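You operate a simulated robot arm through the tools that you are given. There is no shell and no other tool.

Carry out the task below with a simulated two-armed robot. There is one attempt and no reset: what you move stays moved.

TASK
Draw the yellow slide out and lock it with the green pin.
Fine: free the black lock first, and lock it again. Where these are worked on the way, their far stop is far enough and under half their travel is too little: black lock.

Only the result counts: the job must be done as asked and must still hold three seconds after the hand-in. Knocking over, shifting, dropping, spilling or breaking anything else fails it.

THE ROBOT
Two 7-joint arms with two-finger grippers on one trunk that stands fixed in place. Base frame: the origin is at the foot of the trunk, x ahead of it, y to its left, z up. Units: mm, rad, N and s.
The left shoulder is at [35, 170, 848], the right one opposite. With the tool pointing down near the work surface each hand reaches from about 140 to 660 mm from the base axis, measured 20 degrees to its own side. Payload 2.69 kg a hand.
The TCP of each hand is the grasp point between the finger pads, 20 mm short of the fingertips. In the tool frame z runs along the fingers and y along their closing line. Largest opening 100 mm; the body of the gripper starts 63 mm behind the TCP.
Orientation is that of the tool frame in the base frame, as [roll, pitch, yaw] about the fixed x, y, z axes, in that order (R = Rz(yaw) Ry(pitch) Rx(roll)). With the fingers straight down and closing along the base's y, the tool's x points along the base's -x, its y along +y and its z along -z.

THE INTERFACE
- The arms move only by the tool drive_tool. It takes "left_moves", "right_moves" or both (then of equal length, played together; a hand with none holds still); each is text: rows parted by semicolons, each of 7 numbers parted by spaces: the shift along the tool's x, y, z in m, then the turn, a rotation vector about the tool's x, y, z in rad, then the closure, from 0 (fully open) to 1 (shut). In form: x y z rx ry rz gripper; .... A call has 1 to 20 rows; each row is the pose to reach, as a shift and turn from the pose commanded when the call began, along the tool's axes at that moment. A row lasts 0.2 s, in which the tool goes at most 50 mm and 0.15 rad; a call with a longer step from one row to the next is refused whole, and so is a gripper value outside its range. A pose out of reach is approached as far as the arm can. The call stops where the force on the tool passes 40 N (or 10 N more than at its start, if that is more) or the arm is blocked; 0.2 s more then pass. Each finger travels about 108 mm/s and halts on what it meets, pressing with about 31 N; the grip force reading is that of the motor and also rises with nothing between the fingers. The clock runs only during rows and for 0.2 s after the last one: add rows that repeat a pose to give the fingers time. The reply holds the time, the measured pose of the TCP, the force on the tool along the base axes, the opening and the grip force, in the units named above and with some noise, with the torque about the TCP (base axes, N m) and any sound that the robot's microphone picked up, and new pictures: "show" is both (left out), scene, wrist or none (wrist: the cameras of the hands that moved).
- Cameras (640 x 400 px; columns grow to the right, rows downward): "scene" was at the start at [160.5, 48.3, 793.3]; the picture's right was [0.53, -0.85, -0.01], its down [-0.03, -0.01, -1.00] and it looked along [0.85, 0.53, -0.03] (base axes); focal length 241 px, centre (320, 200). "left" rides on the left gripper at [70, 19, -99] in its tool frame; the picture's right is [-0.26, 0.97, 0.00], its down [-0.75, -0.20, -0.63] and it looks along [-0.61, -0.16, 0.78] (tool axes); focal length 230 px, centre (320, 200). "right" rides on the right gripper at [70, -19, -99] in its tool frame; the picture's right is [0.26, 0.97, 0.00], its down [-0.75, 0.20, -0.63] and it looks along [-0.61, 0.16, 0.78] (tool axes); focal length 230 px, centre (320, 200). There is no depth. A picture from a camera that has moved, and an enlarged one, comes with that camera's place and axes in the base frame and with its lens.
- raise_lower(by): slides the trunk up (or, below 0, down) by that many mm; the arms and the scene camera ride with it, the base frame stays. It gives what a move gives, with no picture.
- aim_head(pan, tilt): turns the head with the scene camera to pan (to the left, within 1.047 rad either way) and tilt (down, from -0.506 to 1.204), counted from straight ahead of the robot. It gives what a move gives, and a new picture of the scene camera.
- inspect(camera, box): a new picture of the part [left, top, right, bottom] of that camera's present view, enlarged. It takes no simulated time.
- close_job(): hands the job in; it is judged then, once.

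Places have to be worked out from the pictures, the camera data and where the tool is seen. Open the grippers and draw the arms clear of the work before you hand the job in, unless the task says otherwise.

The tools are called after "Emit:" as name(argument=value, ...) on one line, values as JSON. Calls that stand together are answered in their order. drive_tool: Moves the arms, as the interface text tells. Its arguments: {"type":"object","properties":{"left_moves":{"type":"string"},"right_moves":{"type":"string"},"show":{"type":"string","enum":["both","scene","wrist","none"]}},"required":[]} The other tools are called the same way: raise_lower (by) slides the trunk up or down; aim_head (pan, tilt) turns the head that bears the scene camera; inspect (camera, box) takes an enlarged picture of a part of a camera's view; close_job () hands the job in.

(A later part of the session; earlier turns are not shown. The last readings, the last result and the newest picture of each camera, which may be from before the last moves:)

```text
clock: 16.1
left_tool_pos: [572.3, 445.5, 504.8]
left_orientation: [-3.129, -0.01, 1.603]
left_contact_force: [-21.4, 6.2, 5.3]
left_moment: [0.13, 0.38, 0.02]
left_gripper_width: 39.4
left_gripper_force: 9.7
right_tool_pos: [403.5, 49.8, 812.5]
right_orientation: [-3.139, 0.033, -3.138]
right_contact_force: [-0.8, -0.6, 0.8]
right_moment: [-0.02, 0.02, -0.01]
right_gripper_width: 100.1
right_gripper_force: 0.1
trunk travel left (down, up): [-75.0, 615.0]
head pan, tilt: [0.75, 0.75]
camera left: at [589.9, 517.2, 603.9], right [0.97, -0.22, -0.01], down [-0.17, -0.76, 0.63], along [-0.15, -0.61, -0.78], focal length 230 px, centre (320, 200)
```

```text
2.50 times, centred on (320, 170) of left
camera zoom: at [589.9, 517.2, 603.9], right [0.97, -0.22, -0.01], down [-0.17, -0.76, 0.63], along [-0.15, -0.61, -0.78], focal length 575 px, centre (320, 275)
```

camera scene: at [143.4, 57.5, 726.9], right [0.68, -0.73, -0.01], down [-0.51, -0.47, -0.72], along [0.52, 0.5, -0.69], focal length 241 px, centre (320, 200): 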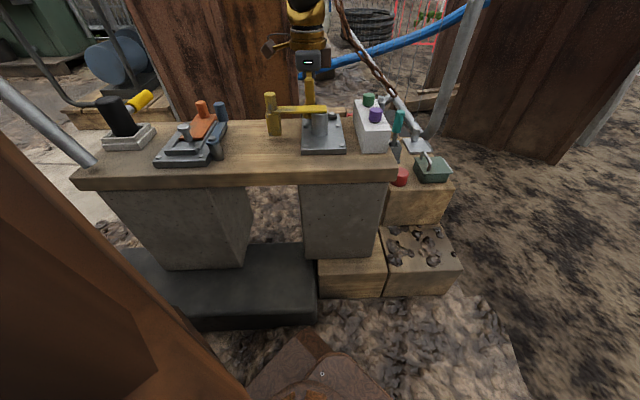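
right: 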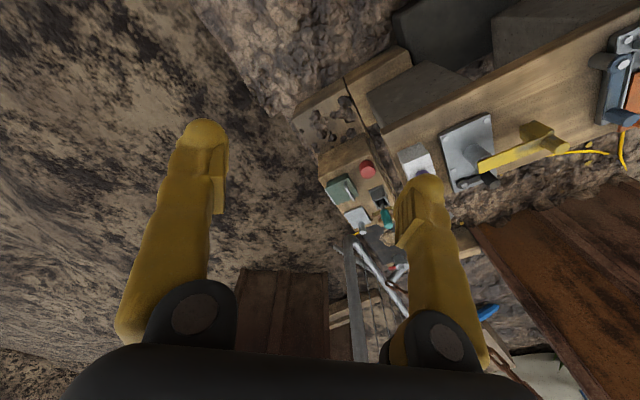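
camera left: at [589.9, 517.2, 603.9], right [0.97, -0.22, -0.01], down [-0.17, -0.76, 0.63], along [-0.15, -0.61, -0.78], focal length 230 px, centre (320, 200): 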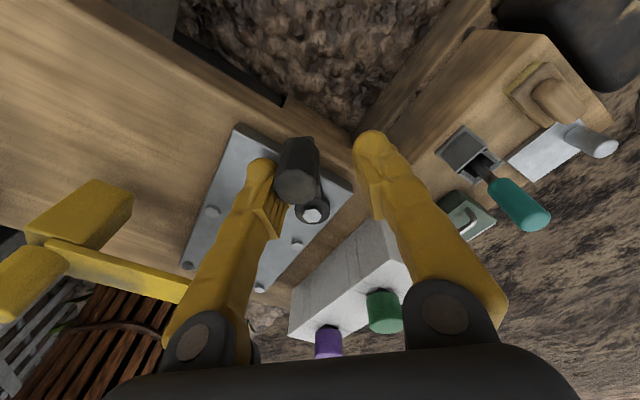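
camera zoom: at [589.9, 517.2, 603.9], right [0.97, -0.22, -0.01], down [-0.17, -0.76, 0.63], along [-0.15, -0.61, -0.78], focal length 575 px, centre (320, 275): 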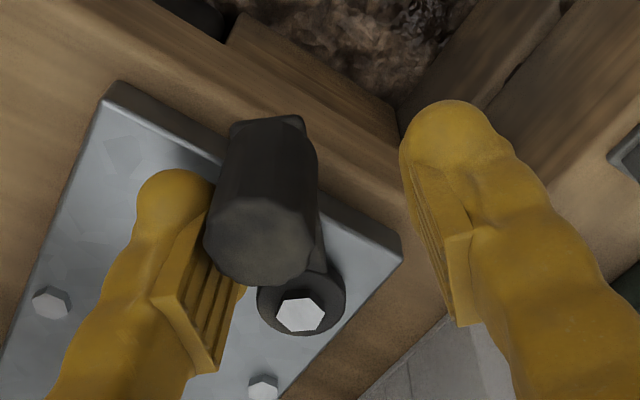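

The lever hit a firm stop (21 N) at about 50° from its start, which I judge to be the far stop of the black lock. I'll back the finger off slightly and lift the hand clear to see it at rest.

Emit:
drive_tool(left_moves="0 -0.006 0 0 0 0 0.62; 0 -0.006 -0.03 0 0 0 0.62; 0 -0.006 -0.07 0 0 0 0.62; 0.01 -0.006 -0.11 0 0 0 0.62; 0.02 -0.006 -0.13 0 0 0 0.5; 0.02 -0.006 -0.13 0 0 0 0.5", show="both")

Emit:
inspect(camera="left", box=[200, 60, 400, 240])

Emit:
inspect(camera="scene", box=[250, 80, 410, 180])

```text
clock: 17.5
left_tool_pos: [570.8, 464.9, 633.6]
left_orientation: [-3.133, -0.007, 1.604]
left_contact_force: [-0.2, 0.0, -0.2]
left_moment: [0.01, -0.01, -0.03]
left_gripper_width: 49.9
left_gripper_force: 0.1
right_tool_pos: [402.7, 48.3, 809.9]
right_orientation: [-3.138, 0.031, -3.139]
right_contact_force: [-0.7, -0.4, -0.8]
right_moment: [0.0, -0.01, -0.02]
right_gripper_width: 100.0
right_gripper_force: 0.0
trunk travel left (down, up): [-75.0, 615.0]
head pan, tilt: [0.75, 0.75]
camera scene: at [143.1, 57.4, 727.0], right [0.68, -0.73, -0.01], down [-0.51, -0.47, -0.72], along [0.52, 0.5, -0.69], focal length 241 px, centre (320, 200)
camera left: at [588.0, 536.2, 733.4], right [0.97, -0.23, -0.01], down [-0.17, -0.76, 0.63], along [-0.15, -0.61, -0.78], focal length 230 px, centre (320, 200)
```

scene: 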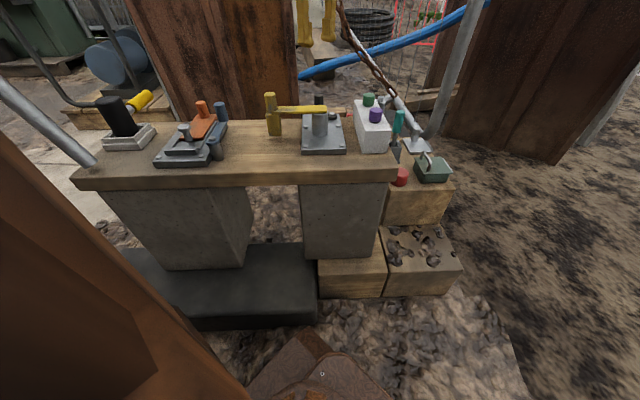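
left: 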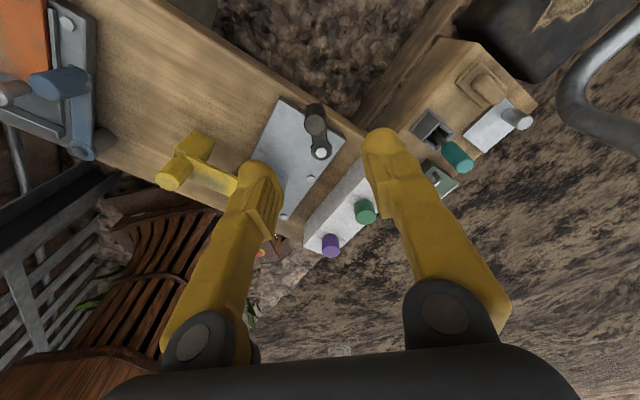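

```text
2.22 times, centred on (300, 150) of left
camera zoom: at [588.0, 536.2, 733.4], right [0.97, -0.23, -0.01], down [-0.17, -0.76, 0.63], along [-0.15, -0.61, -0.78], focal length 511 px, centre (364, 311)
```

zoom: 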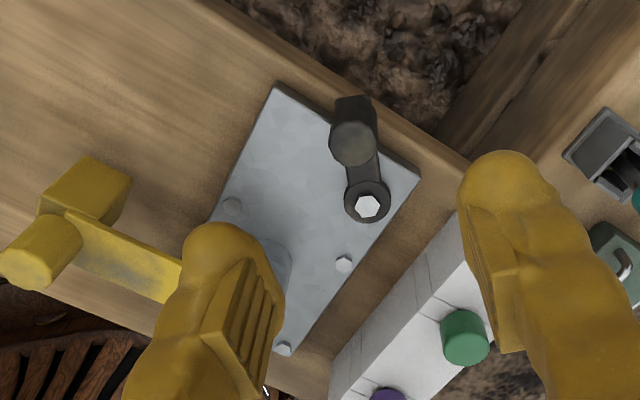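

```text
4.00 times, centred on (330, 130) of scene
camera zoom: at [143.1, 57.4, 727.0], right [0.68, -0.73, -0.01], down [-0.51, -0.47, -0.72], along [0.52, 0.5, -0.69], focal length 963 px, centre (280, 480)
```

zoom: 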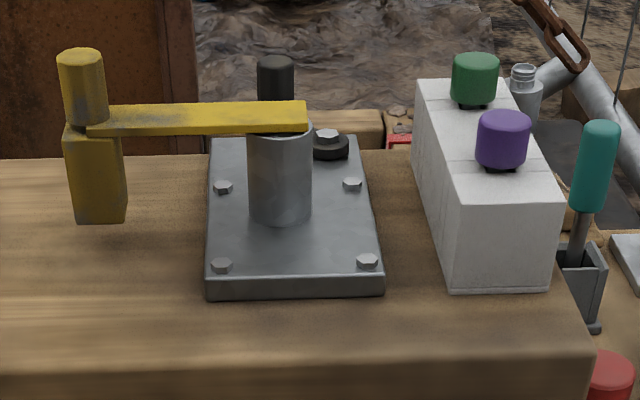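

The black lock rests at its far stop, about 50° open. Next I'll move the left hand above the yellow handle, centred near (419, 451), turned so the fingers close along the bench axis.

Emit:
drive_tool(left_moves="-0.0005 -0.009 0 0 0 -0.145 0.5; -0.001 -0.019 0 0 0 -0.29 0.5; -0.0015 -0.028 0 0 0 -0.435 0.5; -0.002 -0.038 0 0 0 -0.58 0.5; -0.0025 -0.047 0 0 0 -0.725 0.5; -0.003 -0.057 0 0 0 -0.87 0.5; -0.0035 -0.066 0 0 0 -1.015 0.5; -0.004 -0.076 0 0 0 -1.16 0.5; -0.0045 -0.085 0 0 0 -1.305 0.5; -0.005 -0.095 0 0 0 -1.45 0.5; -0.0055 -0.104 0 0 0 -1.595 0.5; -0.006 -0.114 0 0 0 -1.74 0.5; -0.0065 -0.124 0 0 0 -1.885 0.5; -0.007 -0.134 0 0 0 -2.03 0.5; -0.0075 -0.143 0 0 0 -2.175 0.5; -0.008 -0.15 0 0 0 -2.32 0.5; -0.0086 -0.1526 0.013 0 0 -2.323 0.5; -0.0086 -0.1526 0.013 0 0 -2.323 0.5", show="wrist")

Emit:
inspect(camera="left", box=[220, 60, 420, 240])

```text
clock: 21.3
left_tool_pos: [414.0, 448.0, 625.0]
left_orientation: [3.129, 0.0, -2.353]
left_contact_force: [-0.5, 0.6, -0.6]
left_moment: [0.03, -0.03, -0.01]
left_gripper_width: 49.7
left_gripper_force: 0.1
right_tool_pos: [404.2, 49.8, 811.3]
right_orientation: [-3.14, 0.033, -3.14]
right_contact_force: [0.7, 0.0, -0.4]
right_moment: [0.0, -0.01, 0.03]
right_gripper_width: 100.2
right_gripper_force: 0.1
trunk travel left (down, up): [-75.0, 615.0]
head pan, tilt: [0.75, 0.75]
camera left: at [352.9, 413.2, 723.1], right [-0.5, 0.86, 0.01], down [0.68, 0.39, 0.63], along [0.54, 0.32, -0.78], focal length 230 px, centre (320, 200)
```

left: 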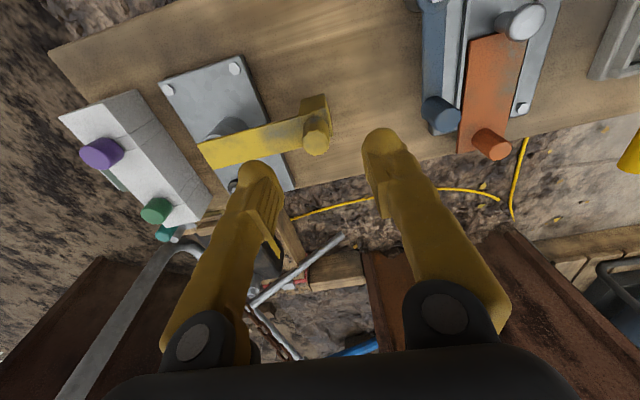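

```text
2.22 times, centred on (320, 150) of left
camera zoom: at [352.9, 413.2, 723.1], right [-0.5, 0.86, 0.01], down [0.68, 0.39, 0.63], along [0.54, 0.32, -0.78], focal length 511 px, centre (320, 311)
```

zoom: 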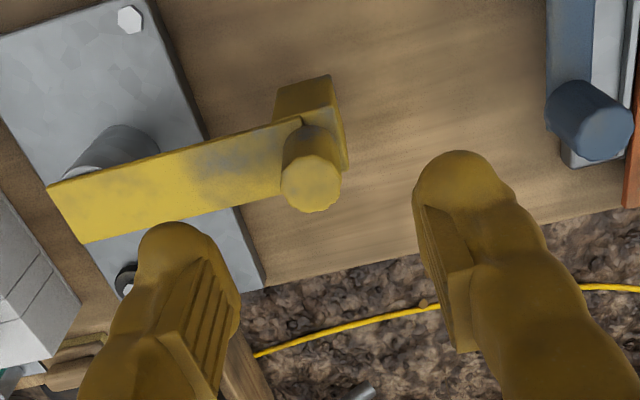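

The yellow handle's top is re-confirmed at about (420, 451.5, 555). I'll lower the left gripper around it, tips just above the bar, and close.

Emit:
drive_tool(left_moves="-0.003 -0.001 0.015 0.006 0 0 0.5; -0.0067 -0.0018 0.035 0.0126 0 0 0.5; -0.0067 -0.0018 0.055 0.0126 0 0 0.5; -0.0067 -0.0018 0.068 0.0126 0 0 0.5; -0.0067 -0.0018 0.074 0.0126 0 0 0.5; -0.0067 -0.0018 0.074 0.0126 0 0 0.6; -0.0067 -0.0018 0.074 0.0126 0 0 0.8; -0.0067 -0.0018 0.074 0.0126 0 0 1; -0.0067 -0.0018 0.074 0.0126 0 0 1", show="both")

Emit:
inspect(camera="scene", box=[250, 60, 370, 160])

```text
clock: 23.3
left_tool_pos: [421.4, 453.5, 550.1]
left_orientation: [3.141, -0.001, -2.356]
left_contact_force: [1.4, -2.1, -4.6]
left_moment: [0.12, -0.19, -0.01]
left_gripper_width: 19.9
left_gripper_force: 44.8
right_tool_pos: [402.7, 49.9, 810.0]
right_orientation: [-3.141, 0.032, -3.14]
right_contact_force: [0.7, -0.7, 0.9]
right_moment: [0.03, 0.0, 0.01]
right_gripper_width: 100.1
right_gripper_force: 0.1
trunk travel left (down, up): [-75.0, 615.0]
head pan, tilt: [0.75, 0.75]
camera scene: at [143.3, 57.5, 726.9], right [0.68, -0.73, -0.01], down [-0.51, -0.47, -0.72], along [0.52, 0.5, -0.69], focal length 241 px, centre (320, 200)
camera left: at [358.5, 419.5, 649.5], right [-0.5, 0.87, 0.0], down [0.67, 0.39, 0.63], along [0.54, 0.31, -0.78], focal length 230 px, centre (320, 200)
```

scene: 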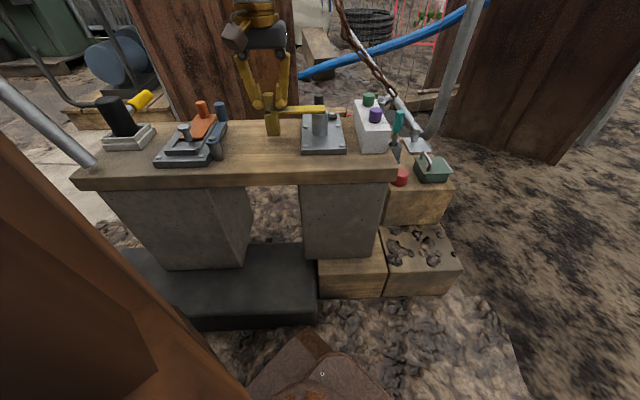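
left: 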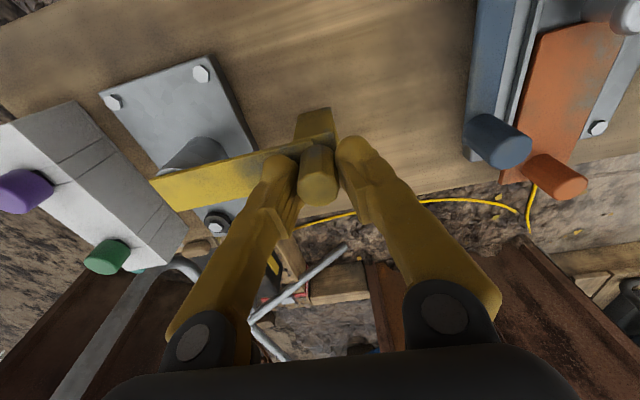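

```text
4.00 times, centred on (310, 110) of scene
camera zoom: at [143.3, 57.5, 726.9], right [0.68, -0.73, -0.01], down [-0.51, -0.47, -0.72], along [0.52, 0.5, -0.69], focal length 963 px, centre (360, 560)
```

zoom: 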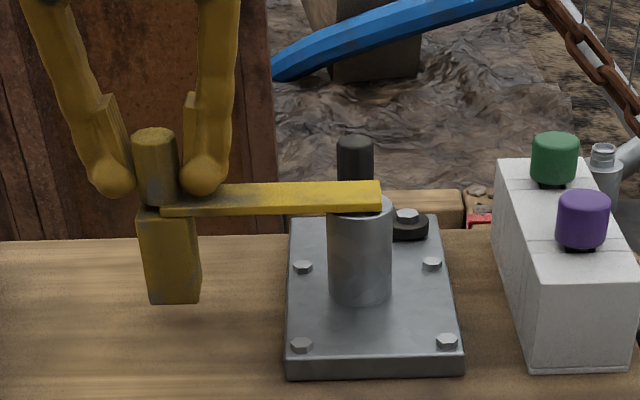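

The yellow handle is gripped at 19.9 mm width. I'll test gently for the slide direction: a 6 mm pull along the bar, away from the tube.

Emit:
drive_tool(left_moves="0 0.002 0 0 0 0 1; 0 0.004 0 0 0 0 1; 0 0.006 0 0 0 0 1; 0 0.006 0 0 0 0 1", show="wrist")

```text
clock: 24.3
left_tool_pos: [416.9, 459.1, 549.7]
left_orientation: [3.141, 0.0, -2.357]
left_contact_force: [3.1, -0.1, 4.6]
left_moment: [-0.27, 0.3, 0.02]
left_gripper_width: 20.1
left_gripper_force: 45.1
right_tool_pos: [403.1, 48.9, 811.4]
right_orientation: [-3.141, 0.033, -3.14]
right_contact_force: [0.1, 0.5, -0.5]
right_moment: [-0.01, -0.02, 0.0]
right_gripper_width: 100.1
right_gripper_force: 0.1
trunk travel left (down, up): [-75.0, 615.0]
head pan, tilt: [0.75, 0.75]
camera left: at [353.8, 423.9, 649.3], right [-0.5, 0.87, 0.0], down [0.67, 0.39, 0.63], along [0.55, 0.32, -0.78], focal length 230 px, centre (320, 200)
```

left: 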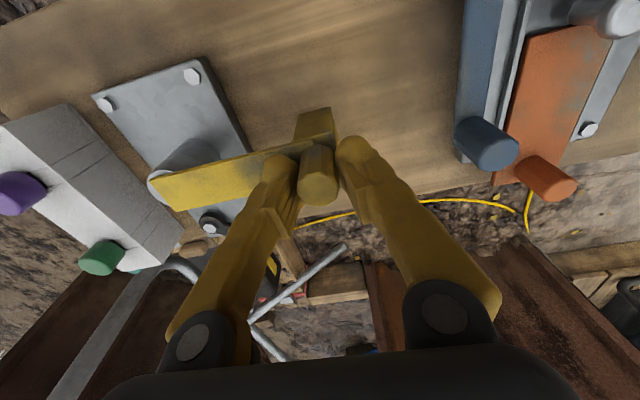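

The slide moves freely along the bar axis and the tube's rim is appearing. I'll keep pulling, another 30 mm in small steps.

Emit:
drive_tool(left_moves="0 0.004 0 0 0 0 1; 0 0.008 0 0 0 0 1; 0 0.012 0 0 0 0 1; 0 0.016 0 0 0 0 1; 0 0.02 0 0 0 0 1; 0 0.024 0 0 0 0 1; 0 0.028 0 0 0 0 1; 0 0.03 0 0 0 0 1; 0 0.03 0 0 0 0 1", show="both")

Emit:
inspect(camera="left", box=[80, 60, 340, 260])

Emit:
inspect(camera="scene", box=[250, 60, 370, 160])

```text
clock: 26.3
left_tool_pos: [395.8, 479.5, 550.0]
left_orientation: [-3.14, 0.002, -2.357]
left_contact_force: [8.5, 5.8, 21.7]
left_moment: [0.37, -0.38, -0.01]
left_gripper_width: 20.0
left_gripper_force: 44.4
right_tool_pos: [402.2, 48.2, 811.0]
right_orientation: [3.141, 0.033, -3.138]
right_contact_force: [-0.2, -0.1, 0.1]
right_moment: [0.01, 0.0, 0.01]
right_gripper_width: 100.0
right_gripper_force: 0.0
trunk travel left (down, up): [-75.0, 615.0]
head pan, tilt: [0.75, 0.75]
camera scene: at [142.7, 56.7, 727.2], right [0.68, -0.73, -0.01], down [-0.51, -0.46, -0.72], along [0.52, 0.5, -0.69], focal length 241 px, centre (320, 200)
camera left: at [332.8, 444.6, 649.1], right [-0.5, 0.87, 0.0], down [0.67, 0.39, 0.63], along [0.55, 0.32, -0.78], focal length 230 px, centre (320, 200)
```

scene: 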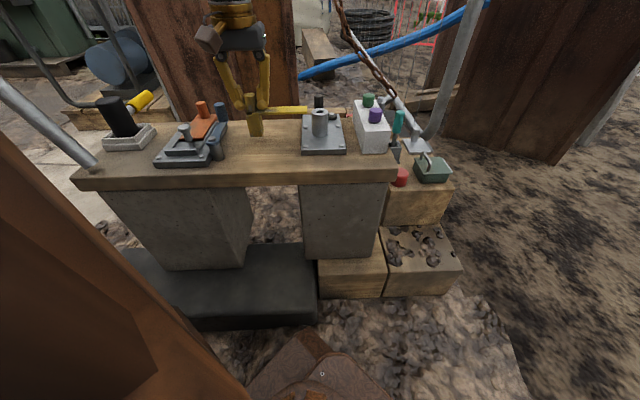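
left: 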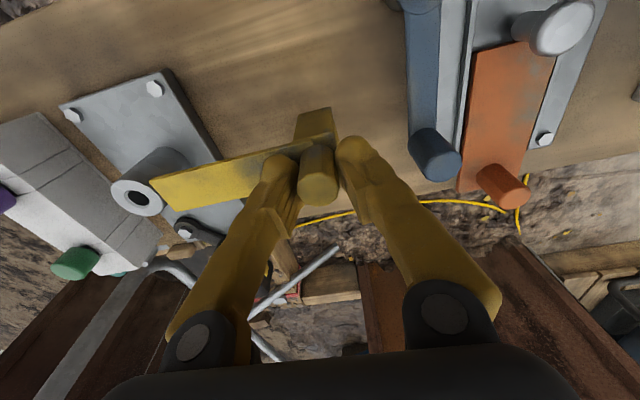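

```text
2.00 times, centred on (210, 160) of left
camera zoom: at [332.8, 444.6, 649.1], right [-0.5, 0.87, 0.0], down [0.67, 0.39, 0.63], along [0.55, 0.32, -0.78], focal length 460 px, centre (540, 280)
```

zoom: 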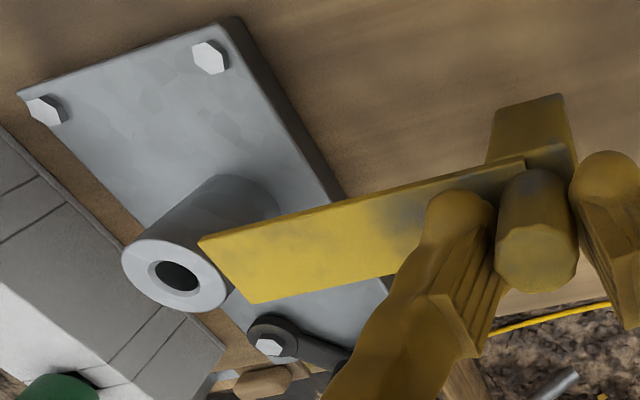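

```text
4.00 times, centred on (310, 110) of scene
camera zoom: at [142.7, 56.7, 727.2], right [0.68, -0.73, -0.01], down [-0.51, -0.46, -0.72], along [0.52, 0.5, -0.69], focal length 963 px, centre (360, 560)
```

zoom: 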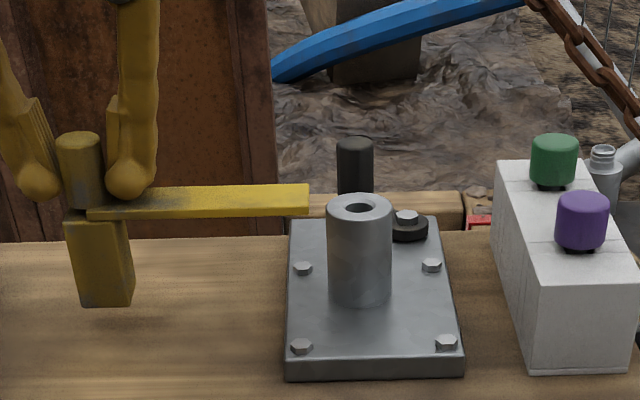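

The tube has an open bore, so the green pin goes in there once the bar is clear. The slide isn't at its stop yet, so I'll keep pulling, easing the hand up 3 mm to relieve the vertical load.

Emit:
drive_tool(left_moves="-0.001 0.003 -0.002 0 0 0 1; -0.001 0.006 -0.003 0 0 0 1; -0.001 0.009 -0.003 0 0 0 1; -0.001 0.012 -0.003 0 0 0 1; -0.001 0.015 -0.003 0 0 0 1; -0.001 0.018 -0.003 0 0 0 1; -0.001 0.021 -0.003 0 0 0 1; -0.001 0.024 -0.003 0 0 0 1; -0.001 0.024 -0.003 0 0 0 1", show="both")

Emit:
inspect(camera="scene", box=[230, 60, 370, 160])

```text
clock: 27.0
left_tool_pos: [392.5, 478.1, 557.1]
left_orientation: [-3.11, 0.014, -2.359]
left_contact_force: [41.0, -18.3, -31.3]
left_moment: [0.05, -0.44, 0.08]
left_gripper_width: 20.5
left_gripper_force: 44.8
right_tool_pos: [390.3, 49.0, 815.8]
right_orientation: [-3.138, 0.05, -3.138]
right_contact_force: [-0.2, 0.6, -0.9]
right_moment: [0.03, -0.04, -0.03]
right_gripper_width: 100.1
right_gripper_force: 0.1
trunk travel left (down, up): [-75.0, 615.0]
head pan, tilt: [0.75, 0.75]
stopped in row 3 (left hand): the force on the tool passed its limit at 44 N (the readings are from after the stop); the commanded pose is now the measured one
camera scene: at [144.8, 57.9, 726.1], right [0.68, -0.73, -0.01], down [-0.51, -0.47, -0.72], along [0.52, 0.5, -0.69], focal length 241 px, centre (320, 200)
camera left: at [325.5, 444.6, 654.7], right [-0.5, 0.87, -0.03], down [0.65, 0.39, 0.65], along [0.57, 0.3, -0.76], focal length 230 px, centre (320, 200)
```

scene: 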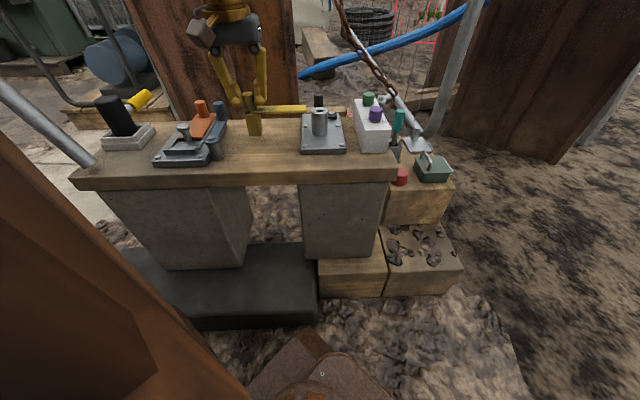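
left: 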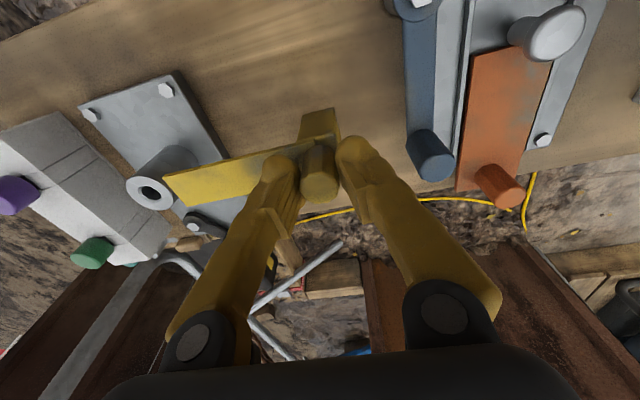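

```text
4.00 times, centred on (300, 110) of scene
camera zoom: at [144.8, 57.9, 726.1], right [0.68, -0.73, -0.01], down [-0.51, -0.47, -0.72], along [0.52, 0.5, -0.69], focal length 963 px, centre (400, 560)
```

zoom: 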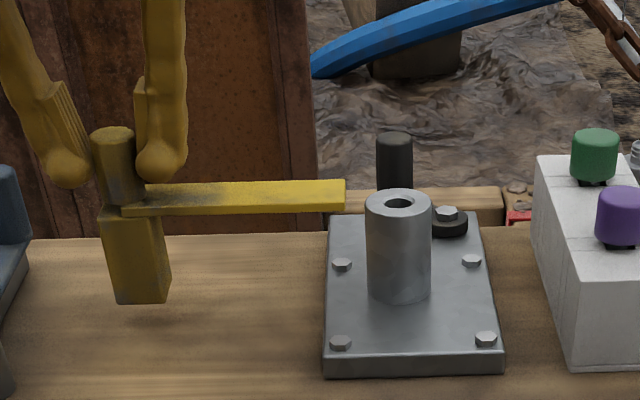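

The slide reached its end stop, 42 N of resistance along the bar, after about 38 mm of travel, and the bore is fully clear. I'll release the handle and lift straight up to see whether the slide stays put.

Emit:
drive_tool(left_moves="0 0 0 0 0 0 0.9; 0 0 0 0 0 0 0.6; 0 0 0 0 0 0 0.55; 0 0 -0.02 0 0 0 0.5; 0 0 -0.05 0 0 0 0.5; 0 0 -0.07 0 0 0 0.5; 0 0 -0.07 0 0 0 0.5", show="both")

Emit:
inspect(camera="scene", box=[230, 60, 370, 160])

Emit:
inspect(camera="left", box=[120, 60, 360, 220])

```text
clock: 28.6
left_tool_pos: [381.2, 479.6, 627.1]
left_orientation: [-3.121, 0.008, -2.356]
left_contact_force: [0.1, -0.3, 0.4]
left_moment: [-0.03, 0.03, 0.02]
left_gripper_width: 49.9
left_gripper_force: 0.2
right_tool_pos: [390.5, 49.1, 816.1]
right_orientation: [-3.138, 0.049, -3.139]
right_contact_force: [0.1, 0.6, 0.0]
right_moment: [-0.05, 0.01, -0.01]
right_gripper_width: 99.8
right_gripper_force: 0.1
trunk travel left (down, up): [-75.0, 615.0]
head pan, tilt: [0.75, 0.75]
camera scene: at [143.1, 57.4, 727.0], right [0.68, -0.73, -0.01], down [-0.51, -0.47, -0.72], along [0.52, 0.5, -0.69], focal length 241 px, centre (320, 200)
camera left: at [315.9, 446.3, 725.4], right [-0.5, 0.87, -0.02], down [0.66, 0.39, 0.64], along [0.56, 0.31, -0.77], focal length 230 px, centre (320, 200)
```

scene: 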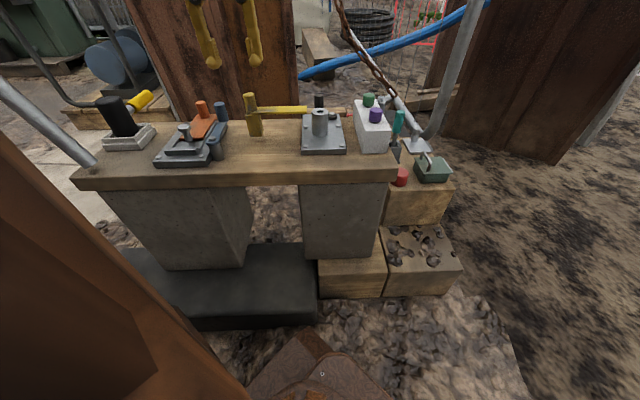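
left: 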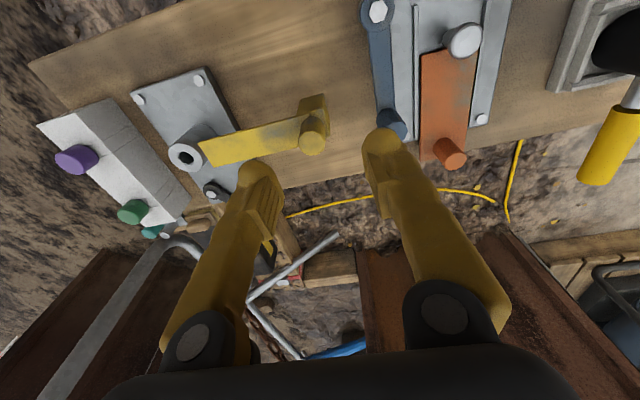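

```text
4.00 times, centred on (300, 110) of scene
camera zoom: at [143.1, 57.4, 727.0], right [0.68, -0.73, -0.01], down [-0.51, -0.47, -0.72], along [0.52, 0.5, -0.69], focal length 963 px, centre (400, 560)
```

zoom: 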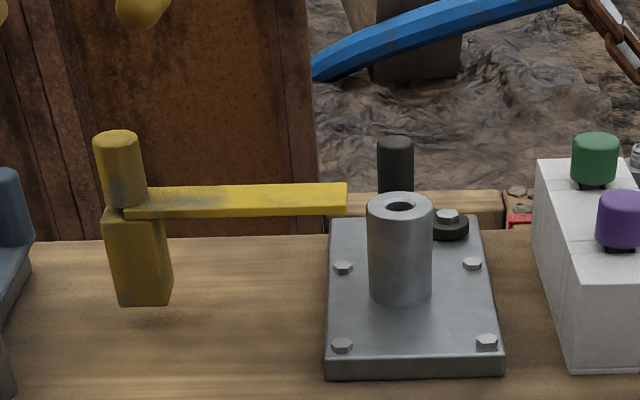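

```text
2.50 times, centred on (240, 140) of left
camera zoom: at [315.9, 446.3, 725.4], right [-0.5, 0.87, -0.02], down [0.66, 0.39, 0.64], along [0.56, 0.31, -0.77], focal length 575 px, centre (520, 350)
```

zoom: 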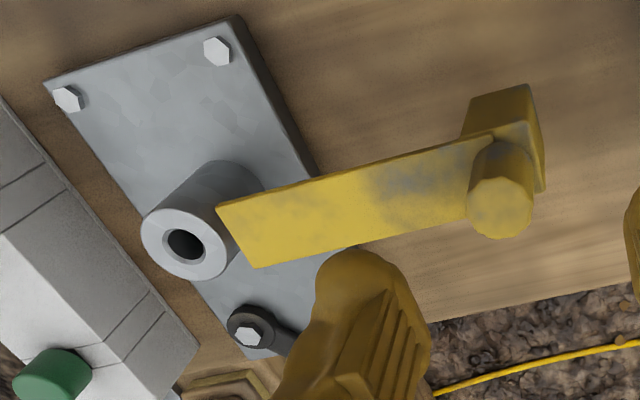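

The slide stays at its stop and the bore's top is at about (485, 384, 521). The green pin's knob is estimated at (598, 343, 531), so I'll move the left hand there, turned to close across the bench, and take a closer look.

Emit:
drive_tool(left_moves="-0.003 -0.022 -0.01 -0.001 0.002 0.143 0.5; -0.006 -0.044 -0.015 -0.002 0.004 0.286 0.5; -0.009 -0.066 -0.02 -0.003 0.006 0.429 0.5; -0.012 -0.088 -0.023 -0.004 0.008 0.571 0.5; -0.015 -0.11 -0.023 -0.005 0.01 0.714 0.5; -0.018 -0.132 -0.023 -0.006 0.012 0.857 0.5; -0.021 -0.154 -0.023 -0.007 0.014 1.0 0.5; -0.024 -0.176 -0.023 -0.008 0.016 1.143 0.5; -0.027 -0.198 -0.023 -0.009 0.018 1.286 0.5; -0.03 -0.22 -0.023 -0.0095 0.02 1.428 0.5; -0.0313 -0.2357 -0.023 -0.01 0.0225 1.571 0.5; -0.0313 -0.2357 -0.023 -0.01 0.0225 1.571 0.5", show="wrist")

Emit:
inspect(camera="left", box=[230, 60, 430, 240])

```text
clock: 31.2
left_tool_pos: [571.8, 335.2, 656.3]
left_orientation: [3.141, 0.001, 2.351]
left_contact_force: [0.0, 0.3, 0.4]
left_moment: [-0.01, 0.04, -0.02]
left_gripper_width: 49.9
left_gripper_force: 0.2
right_tool_pos: [391.0, 49.8, 818.6]
right_orientation: [-3.139, 0.048, -3.14]
right_contact_force: [0.1, -0.9, 0.4]
right_moment: [-0.02, 0.04, 0.02]
right_gripper_width: 100.2
right_gripper_force: 0.0
trunk travel left (down, up): [-75.0, 615.0]
head pan, tilt: [0.75, 0.75]
camera left: at [535.5, 400.1, 754.3], right [0.87, 0.5, 0.0], down [0.39, -0.67, 0.63], along [0.31, -0.55, -0.78], focal length 230 px, centre (320, 200)
```

left: 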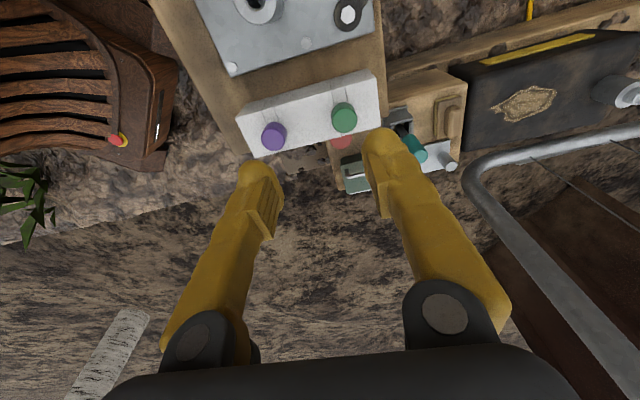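

```text
2.22 times, centred on (330, 150) of left
camera zoom: at [535.5, 400.1, 754.3], right [0.87, 0.5, 0.0], down [0.39, -0.67, 0.63], along [0.31, -0.55, -0.78], focal length 511 px, centre (298, 311)
```

zoom: 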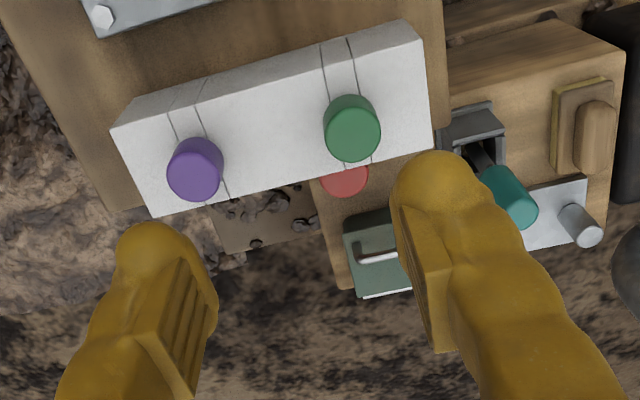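

The green knob's top is at about (597, 341, 531), with roughly 25 mm diameter. I'll move the left hand directly above it, stop at z of about 572, and check the alignment.

Emit:
drive_tool(left_moves="-0.005 0.008 0.02 0 0 0 0.5; -0.01 0.016 0.04 0 0 0 0.5; -0.0137 0.0221 0.06 0 0 0 0.5; -0.0137 0.0221 0.08 0 0 0 0.5; -0.0137 0.0221 0.084 0 0 0 0.5; -0.0137 0.0221 0.084 0 0 0 0.5", show="wrist")

Emit:
inspect(camera="left", box=[230, 60, 430, 240])

Emit:
inspect(camera="scene", box=[330, 70, 430, 160])

```text
clock: 32.6
left_tool_pos: [598.6, 342.4, 571.3]
left_orientation: [-3.141, 0.0, 2.354]
left_contact_force: [-0.1, 0.9, 0.5]
left_moment: [0.03, 0.03, 0.01]
left_gripper_width: 50.1
left_gripper_force: 0.0
right_tool_pos: [390.8, 49.0, 816.0]
right_orientation: [-3.14, 0.048, 3.141]
right_contact_force: [-0.5, 0.1, 0.7]
right_moment: [0.01, 0.01, 0.05]
right_gripper_width: 100.0
right_gripper_force: 0.0
trunk travel left (down, up): [-75.0, 615.0]
head pan, tilt: [0.75, 0.75]
camera left: at [562.2, 407.8, 669.8], right [0.87, 0.5, 0.0], down [0.39, -0.67, 0.63], along [0.31, -0.55, -0.78], focal length 230 px, centre (320, 200)
```

left: 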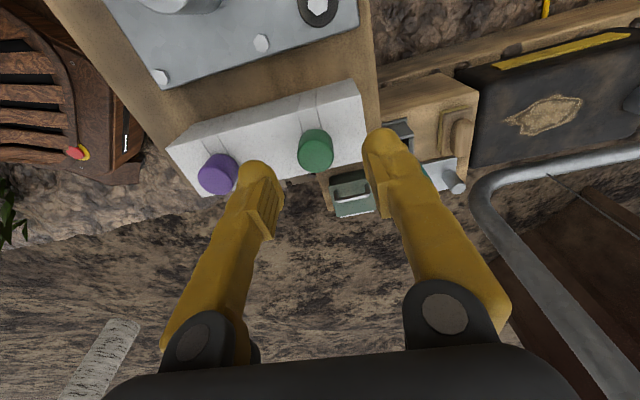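

```text
2.22 times, centred on (330, 150) of left
camera zoom: at [562.2, 407.8, 669.8], right [0.87, 0.5, 0.0], down [0.39, -0.67, 0.63], along [0.31, -0.55, -0.78], focal length 511 px, centre (298, 311)
```

zoom: 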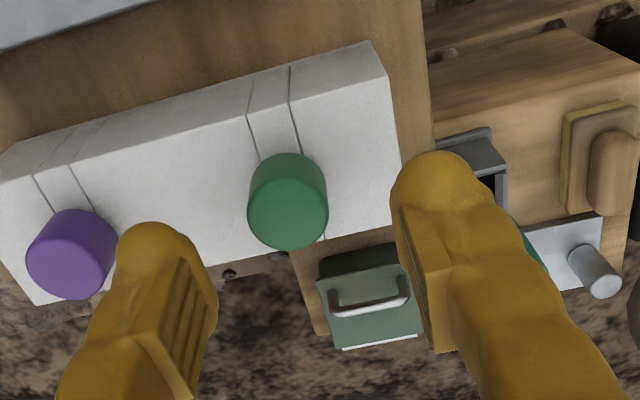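

```text
4.44 times, centred on (380, 115) of scene
camera zoom: at [143.1, 57.4, 727.0], right [0.68, -0.73, -0.01], down [-0.51, -0.47, -0.72], along [0.52, 0.5, -0.69], focal length 1070 px, centre (53, 578)
```

zoom: 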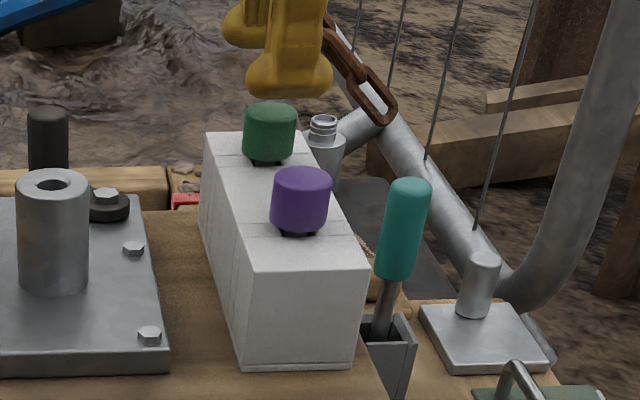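

The hand is within 2 mm of being centred over the green knob. I'll descend to z of about 532 so the tips stay above the block, then close on the knob.

Emit:
drive_tool(left_moves="0.001 -0.0017 0.012 0 0 0 0.5; 0.001 -0.0017 0.024 0 0 0 0.5; 0.001 -0.0017 0.034 0 0 0 0.5; 0.001 -0.0017 0.039 0 0 0 0.5; 0.001 -0.0017 0.039 0 0 0 0.5; 0.001 -0.0017 0.039 0 0 0 0.65; 0.001 -0.0017 0.039 0 0 0 0.8; 0.001 -0.0017 0.039 0 0 0 1; 0.001 -0.0017 0.039 0 0 0 1", show="wrist")

Emit:
inspect(camera="scene", box=[330, 70, 430, 160])

```text
clock: 34.6
left_tool_pos: [597.2, 342.1, 531.8]
left_orientation: [-3.141, 0.0, 2.354]
left_contact_force: [0.3, 0.2, 0.8]
left_moment: [-0.02, -0.01, -0.01]
left_gripper_width: 23.1
left_gripper_force: 30.9
right_tool_pos: [390.1, 49.0, 816.2]
right_orientation: [-3.139, 0.048, 3.142]
right_contact_force: [-0.2, -0.3, 0.0]
right_moment: [-0.03, -0.02, -0.04]
right_gripper_width: 99.9
right_gripper_force: 0.1
trunk travel left (down, up): [-75.0, 615.0]
head pan, tilt: [0.75, 0.75]
camera left: at [560.5, 406.9, 630.0], right [0.87, 0.5, 0.0], down [0.39, -0.67, 0.63], along [0.31, -0.55, -0.78], focal length 230 px, centre (320, 200)
```

left: 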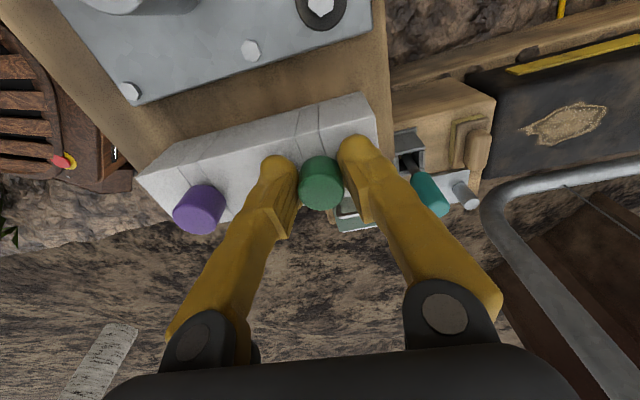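

```text
4.44 times, centred on (380, 115) of scene
camera zoom: at [143.2, 57.4, 727.0], right [0.68, -0.73, -0.01], down [-0.51, -0.47, -0.72], along [0.52, 0.5, -0.69], focal length 1070 px, centre (53, 578)
```

zoom: 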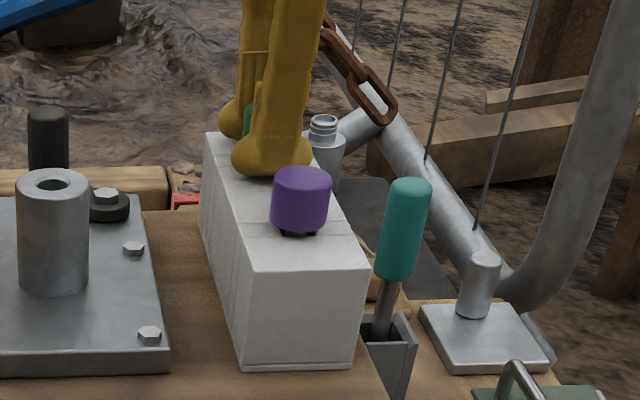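

The knob is gripped at 23.1 mm width. I'll lift it straight up 100 mm in small steps.

Emit:
drive_tool(left_moves="0 0 -0.005 0 0 0 1; 0 0 -0.01 0 0 0 1; 0 0 -0.016 0 0 0 1; 0 0 -0.022 0 0 0 1; 0 0 -0.03 0 0 0 1; 0 0 -0.038 0 0 0 1; 0 0 -0.046 0 0 0 1; 0 0 -0.055 0 0 0 1; 0 0 -0.065 0 0 0 1; 0 0 -0.075 0 0 0 1; 0 0 -0.085 0 0 0 1; 0 0 -0.095 0 0 0 1; 0 0 -0.1 0 0 0 1; 0 0 -0.1 0 0 0 1", show="both")

Emit:
inspect(camera="scene", box=[320, 30, 430, 160])

Emit:
inspect(camera="left", box=[230, 80, 410, 240])

```text
clock: 37.6
left_tool_pos: [596.5, 342.9, 632.2]
left_orientation: [3.141, -0.002, 2.355]
left_contact_force: [0.0, 0.6, -0.9]
left_moment: [-0.03, 0.02, 0.03]
left_gripper_width: 23.3
left_gripper_force: 31.5
right_tool_pos: [390.3, 48.9, 816.9]
right_orientation: [-3.141, 0.048, -3.139]
right_contact_force: [-0.7, 0.5, 0.5]
right_moment: [0.0, 0.01, -0.02]
right_gripper_width: 100.1
right_gripper_force: 0.1
trunk travel left (down, up): [-75.0, 615.0]
head pan, tilt: [0.75, 0.75]
camera scene: at [143.2, 57.4, 727.0], right [0.68, -0.73, -0.01], down [-0.51, -0.47, -0.72], along [0.52, 0.5, -0.69], focal length 241 px, centre (320, 200)
camera left: at [558.9, 406.8, 730.2], right [0.87, 0.5, 0.0], down [0.39, -0.67, 0.63], along [0.31, -0.55, -0.78], focal length 230 px, centre (320, 200)
```

scene: 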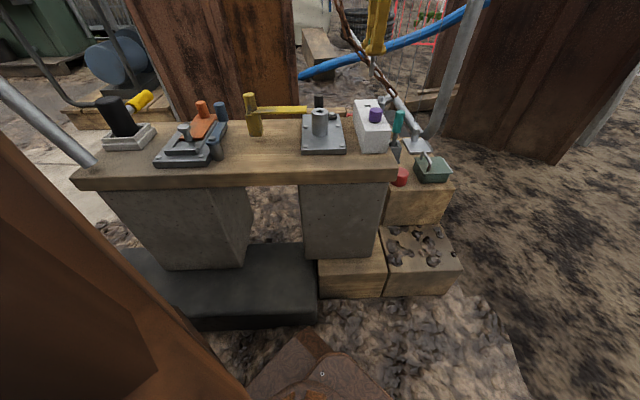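
left: 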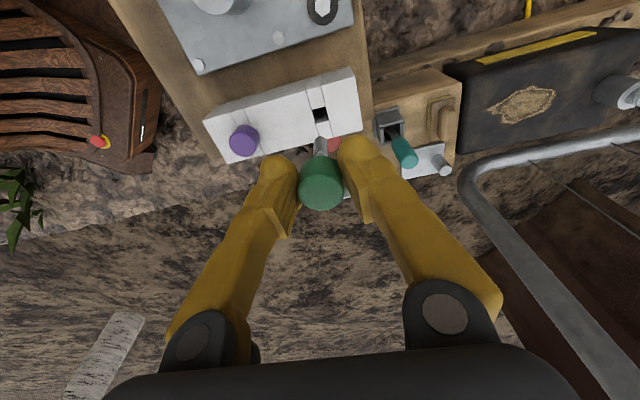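

```text
3.08 times, centred on (375, 95) of scene
camera zoom: at [143.2, 57.4, 727.0], right [0.68, -0.73, -0.01], down [-0.51, -0.47, -0.72], along [0.52, 0.5, -0.69], focal length 741 px, centre (151, 523)
```

zoom: 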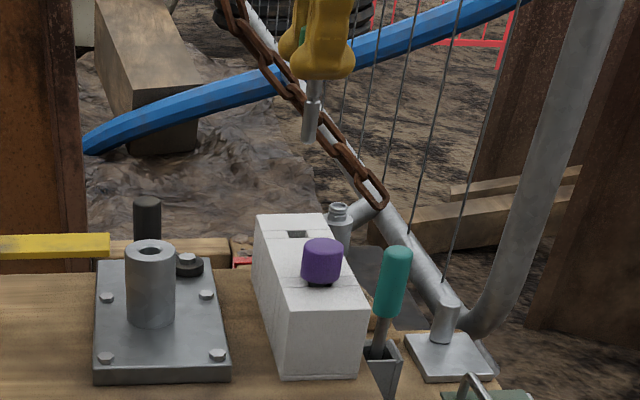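

```text
2.50 times, centred on (320, 160) of left
camera zoom: at [558.9, 406.8, 730.2], right [0.87, 0.5, 0.0], down [0.39, -0.67, 0.63], along [0.31, -0.55, -0.78], focal length 575 px, centre (320, 300)
```

zoom: 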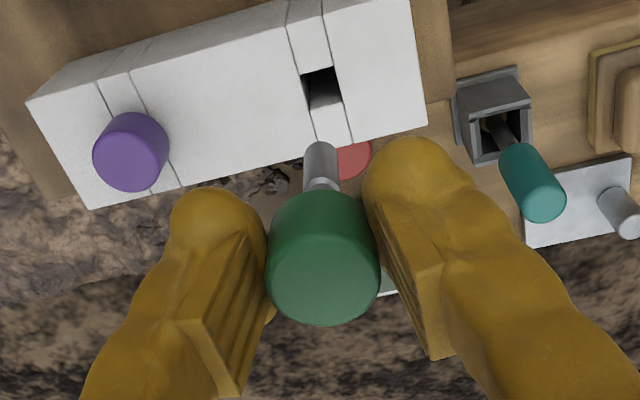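

The green pin is out: about 45 mm of shaft below the knob, with the tip at z of about 566. I'll carry it level to above the bore at (485, 384), then lower to roughly 15 mm above the tube to check alignment.

Emit:
drive_tool(left_moves="0.012 -0.0055 0 0 0 0 1; 0.025 -0.0116 0 0 0 0 1; 0.038 -0.0177 0 0 0 0 1; 0.052 -0.0242 0 0 0 0 1; 0.066 -0.0307 0 0 0 0 1; 0.08 -0.0372 0 0 0 0 1; 0.093 -0.0432 0 0 0 0 1; 0.103 -0.0479 0 0 0 0 1; 0.1071 -0.0498 0.01 0 0 0 1; 0.1071 -0.0498 0.02 0 0 0 1; 0.1071 -0.0498 0.027 0 0 0 1; 0.1071 -0.0498 0.027 0 0 0 1", show="both")

Emit:
inspect(camera="scene", box=[270, 50, 370, 160])

Emit:
inspect(camera="left", box=[230, 60, 410, 220])

```text
clock: 40.2
left_tool_pos: [484.7, 381.1, 605.4]
left_orientation: [-3.141, 0.0, 2.354]
left_contact_force: [-0.2, 0.4, -0.8]
left_moment: [0.04, -0.02, -0.03]
left_gripper_width: 22.9
left_gripper_force: 30.9
right_tool_pos: [390.8, 49.6, 817.8]
right_orientation: [-3.14, 0.048, -3.14]
right_contact_force: [0.7, 0.7, 0.4]
right_moment: [0.02, -0.02, -0.02]
right_gripper_width: 100.0
right_gripper_force: 0.0
trunk travel left (down, up): [-75.0, 615.0]
head pan, tilt: [0.75, 0.75]
camera scene: at [143.1, 57.4, 727.0], right [0.68, -0.73, -0.01], down [-0.51, -0.47, -0.72], along [0.52, 0.5, -0.69], focal length 241 px, centre (320, 200)
camera left: at [447.9, 446.2, 704.1], right [0.87, 0.5, 0.0], down [0.39, -0.67, 0.63], along [0.32, -0.55, -0.78], focal length 230 px, centre (320, 200)
```

scene: 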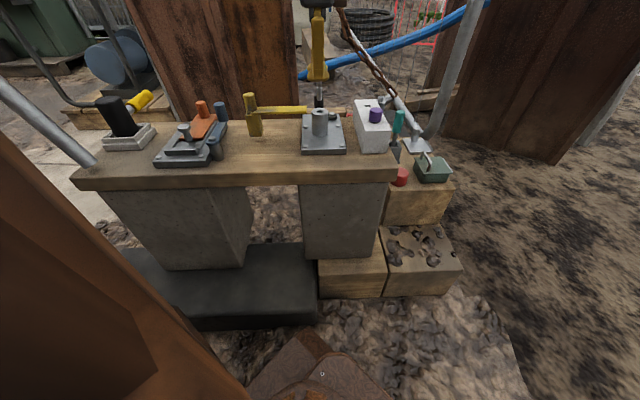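
left: 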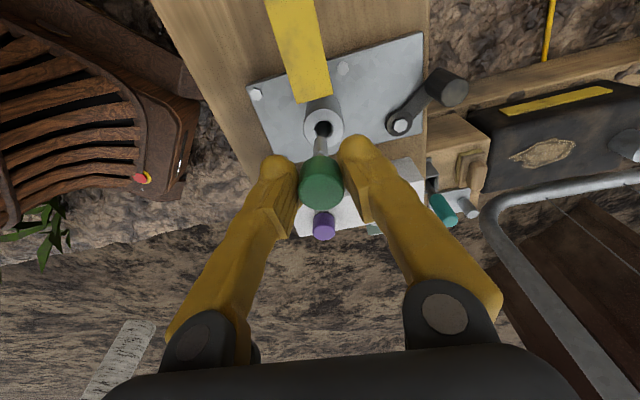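

```text
3.64 times, centred on (320, 105) of scene
camera zoom: at [143.1, 57.4, 727.0], right [0.68, -0.73, -0.01], down [-0.51, -0.47, -0.72], along [0.52, 0.5, -0.69], focal length 875 px, centre (320, 546)
```

zoom: 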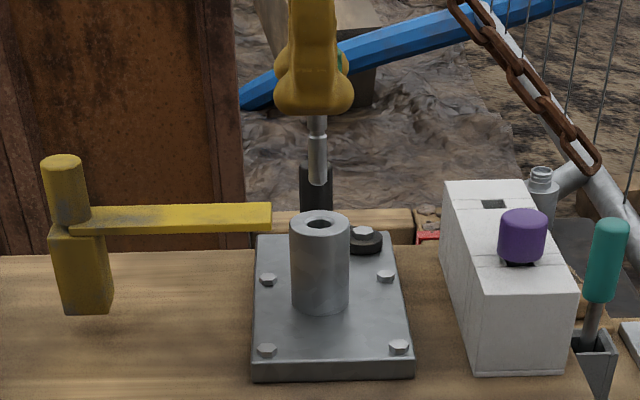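

```text
2.50 times, centred on (320, 140) of left
camera zoom: at [447.9, 446.2, 704.1], right [0.87, 0.5, 0.0], down [0.39, -0.67, 0.63], along [0.32, -0.55, -0.78], focal length 575 px, centre (320, 350)
```

zoom: 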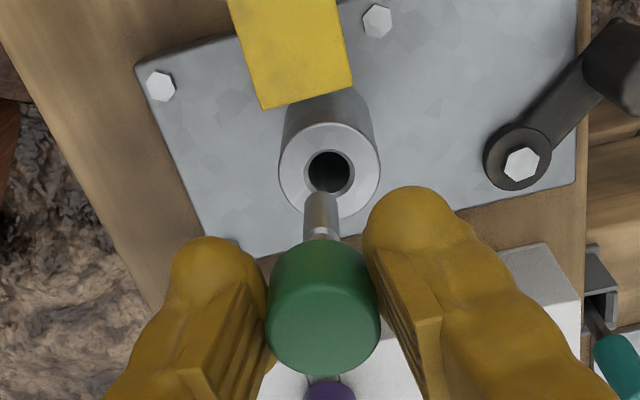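

The pin tip is about 23 mm above the tube and needs roughly a (+2.8, +1.2) mm correction to line up with the bore. I'll apply that and lower to about 5 mm above the rim for a final check.

Emit:
drive_tool(left_moves="-0.0006 0.0014 0.004 0 0 0 1; -0.0011 0.0028 0.009 0 0 0 1; -0.0011 0.0028 0.014 0 0 0 1; -0.0011 0.0028 0.018 0 0 0 1; -0.0011 0.0028 0.018 0 0 0 1", show="wrist")

Emit:
inspect(camera="scene", box=[295, 80, 345, 130])

Emit:
inspect(camera="left", box=[280, 100, 360, 180])

```text
clock: 41.4
left_tool_pos: [486.6, 383.8, 589.1]
left_orientation: [3.141, -0.001, 2.355]
left_contact_force: [-0.8, -0.1, -0.2]
left_moment: [-0.01, 0.0, 0.03]
left_gripper_width: 23.1
left_gripper_force: 30.5
right_tool_pos: [390.4, 48.8, 817.1]
right_orientation: [-3.139, 0.049, -3.141]
right_contact_force: [-0.2, -0.8, 0.5]
right_moment: [0.02, 0.0, -0.02]
right_gripper_width: 100.4
right_gripper_force: 0.1
trunk travel left (down, up): [-75.0, 615.0]
head pan, tilt: [0.75, 0.75]
camera left: at [450.2, 447.8, 686.4], right [0.87, 0.5, 0.0], down [0.39, -0.67, 0.63], along [0.32, -0.55, -0.78], focal length 230 px, centre (320, 200)
```

left: 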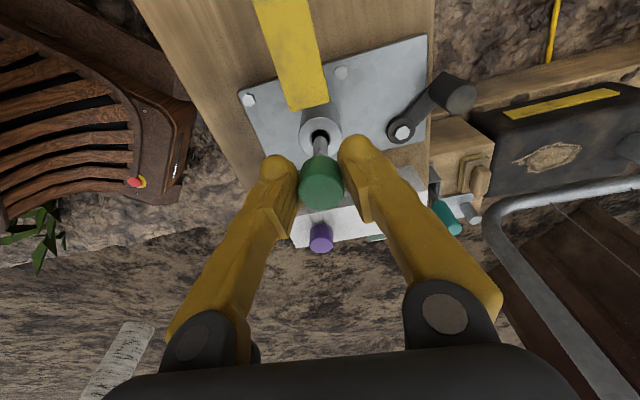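

```text
8.00 times, centred on (320, 105) of scene
camera zoom: at [143.1, 57.4, 727.0], right [0.68, -0.73, -0.01], down [-0.51, -0.47, -0.72], along [0.52, 0.5, -0.69], focal length 1926 px, centre (320, 960)
```

zoom: 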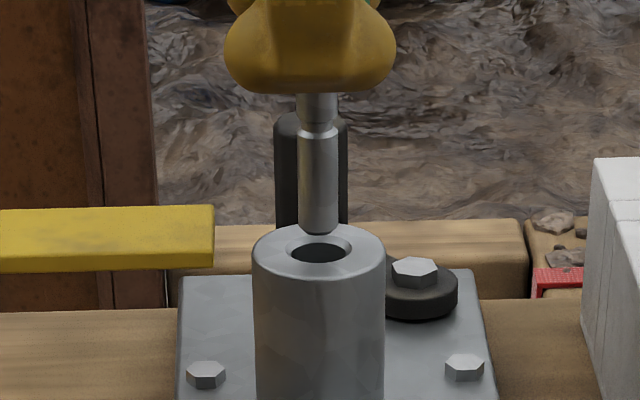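

```text
5.00 times, centred on (320, 140) of left
camera zoom: at [450.2, 447.8, 686.4], right [0.87, 0.5, 0.0], down [0.39, -0.67, 0.63], along [0.32, -0.55, -0.78], focal length 1150 px, centre (320, 500)
```

zoom: 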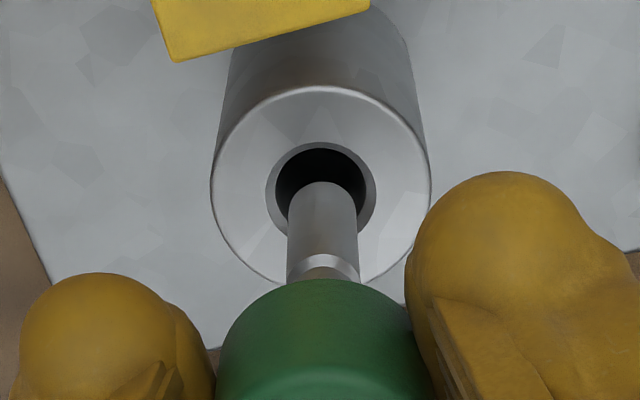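

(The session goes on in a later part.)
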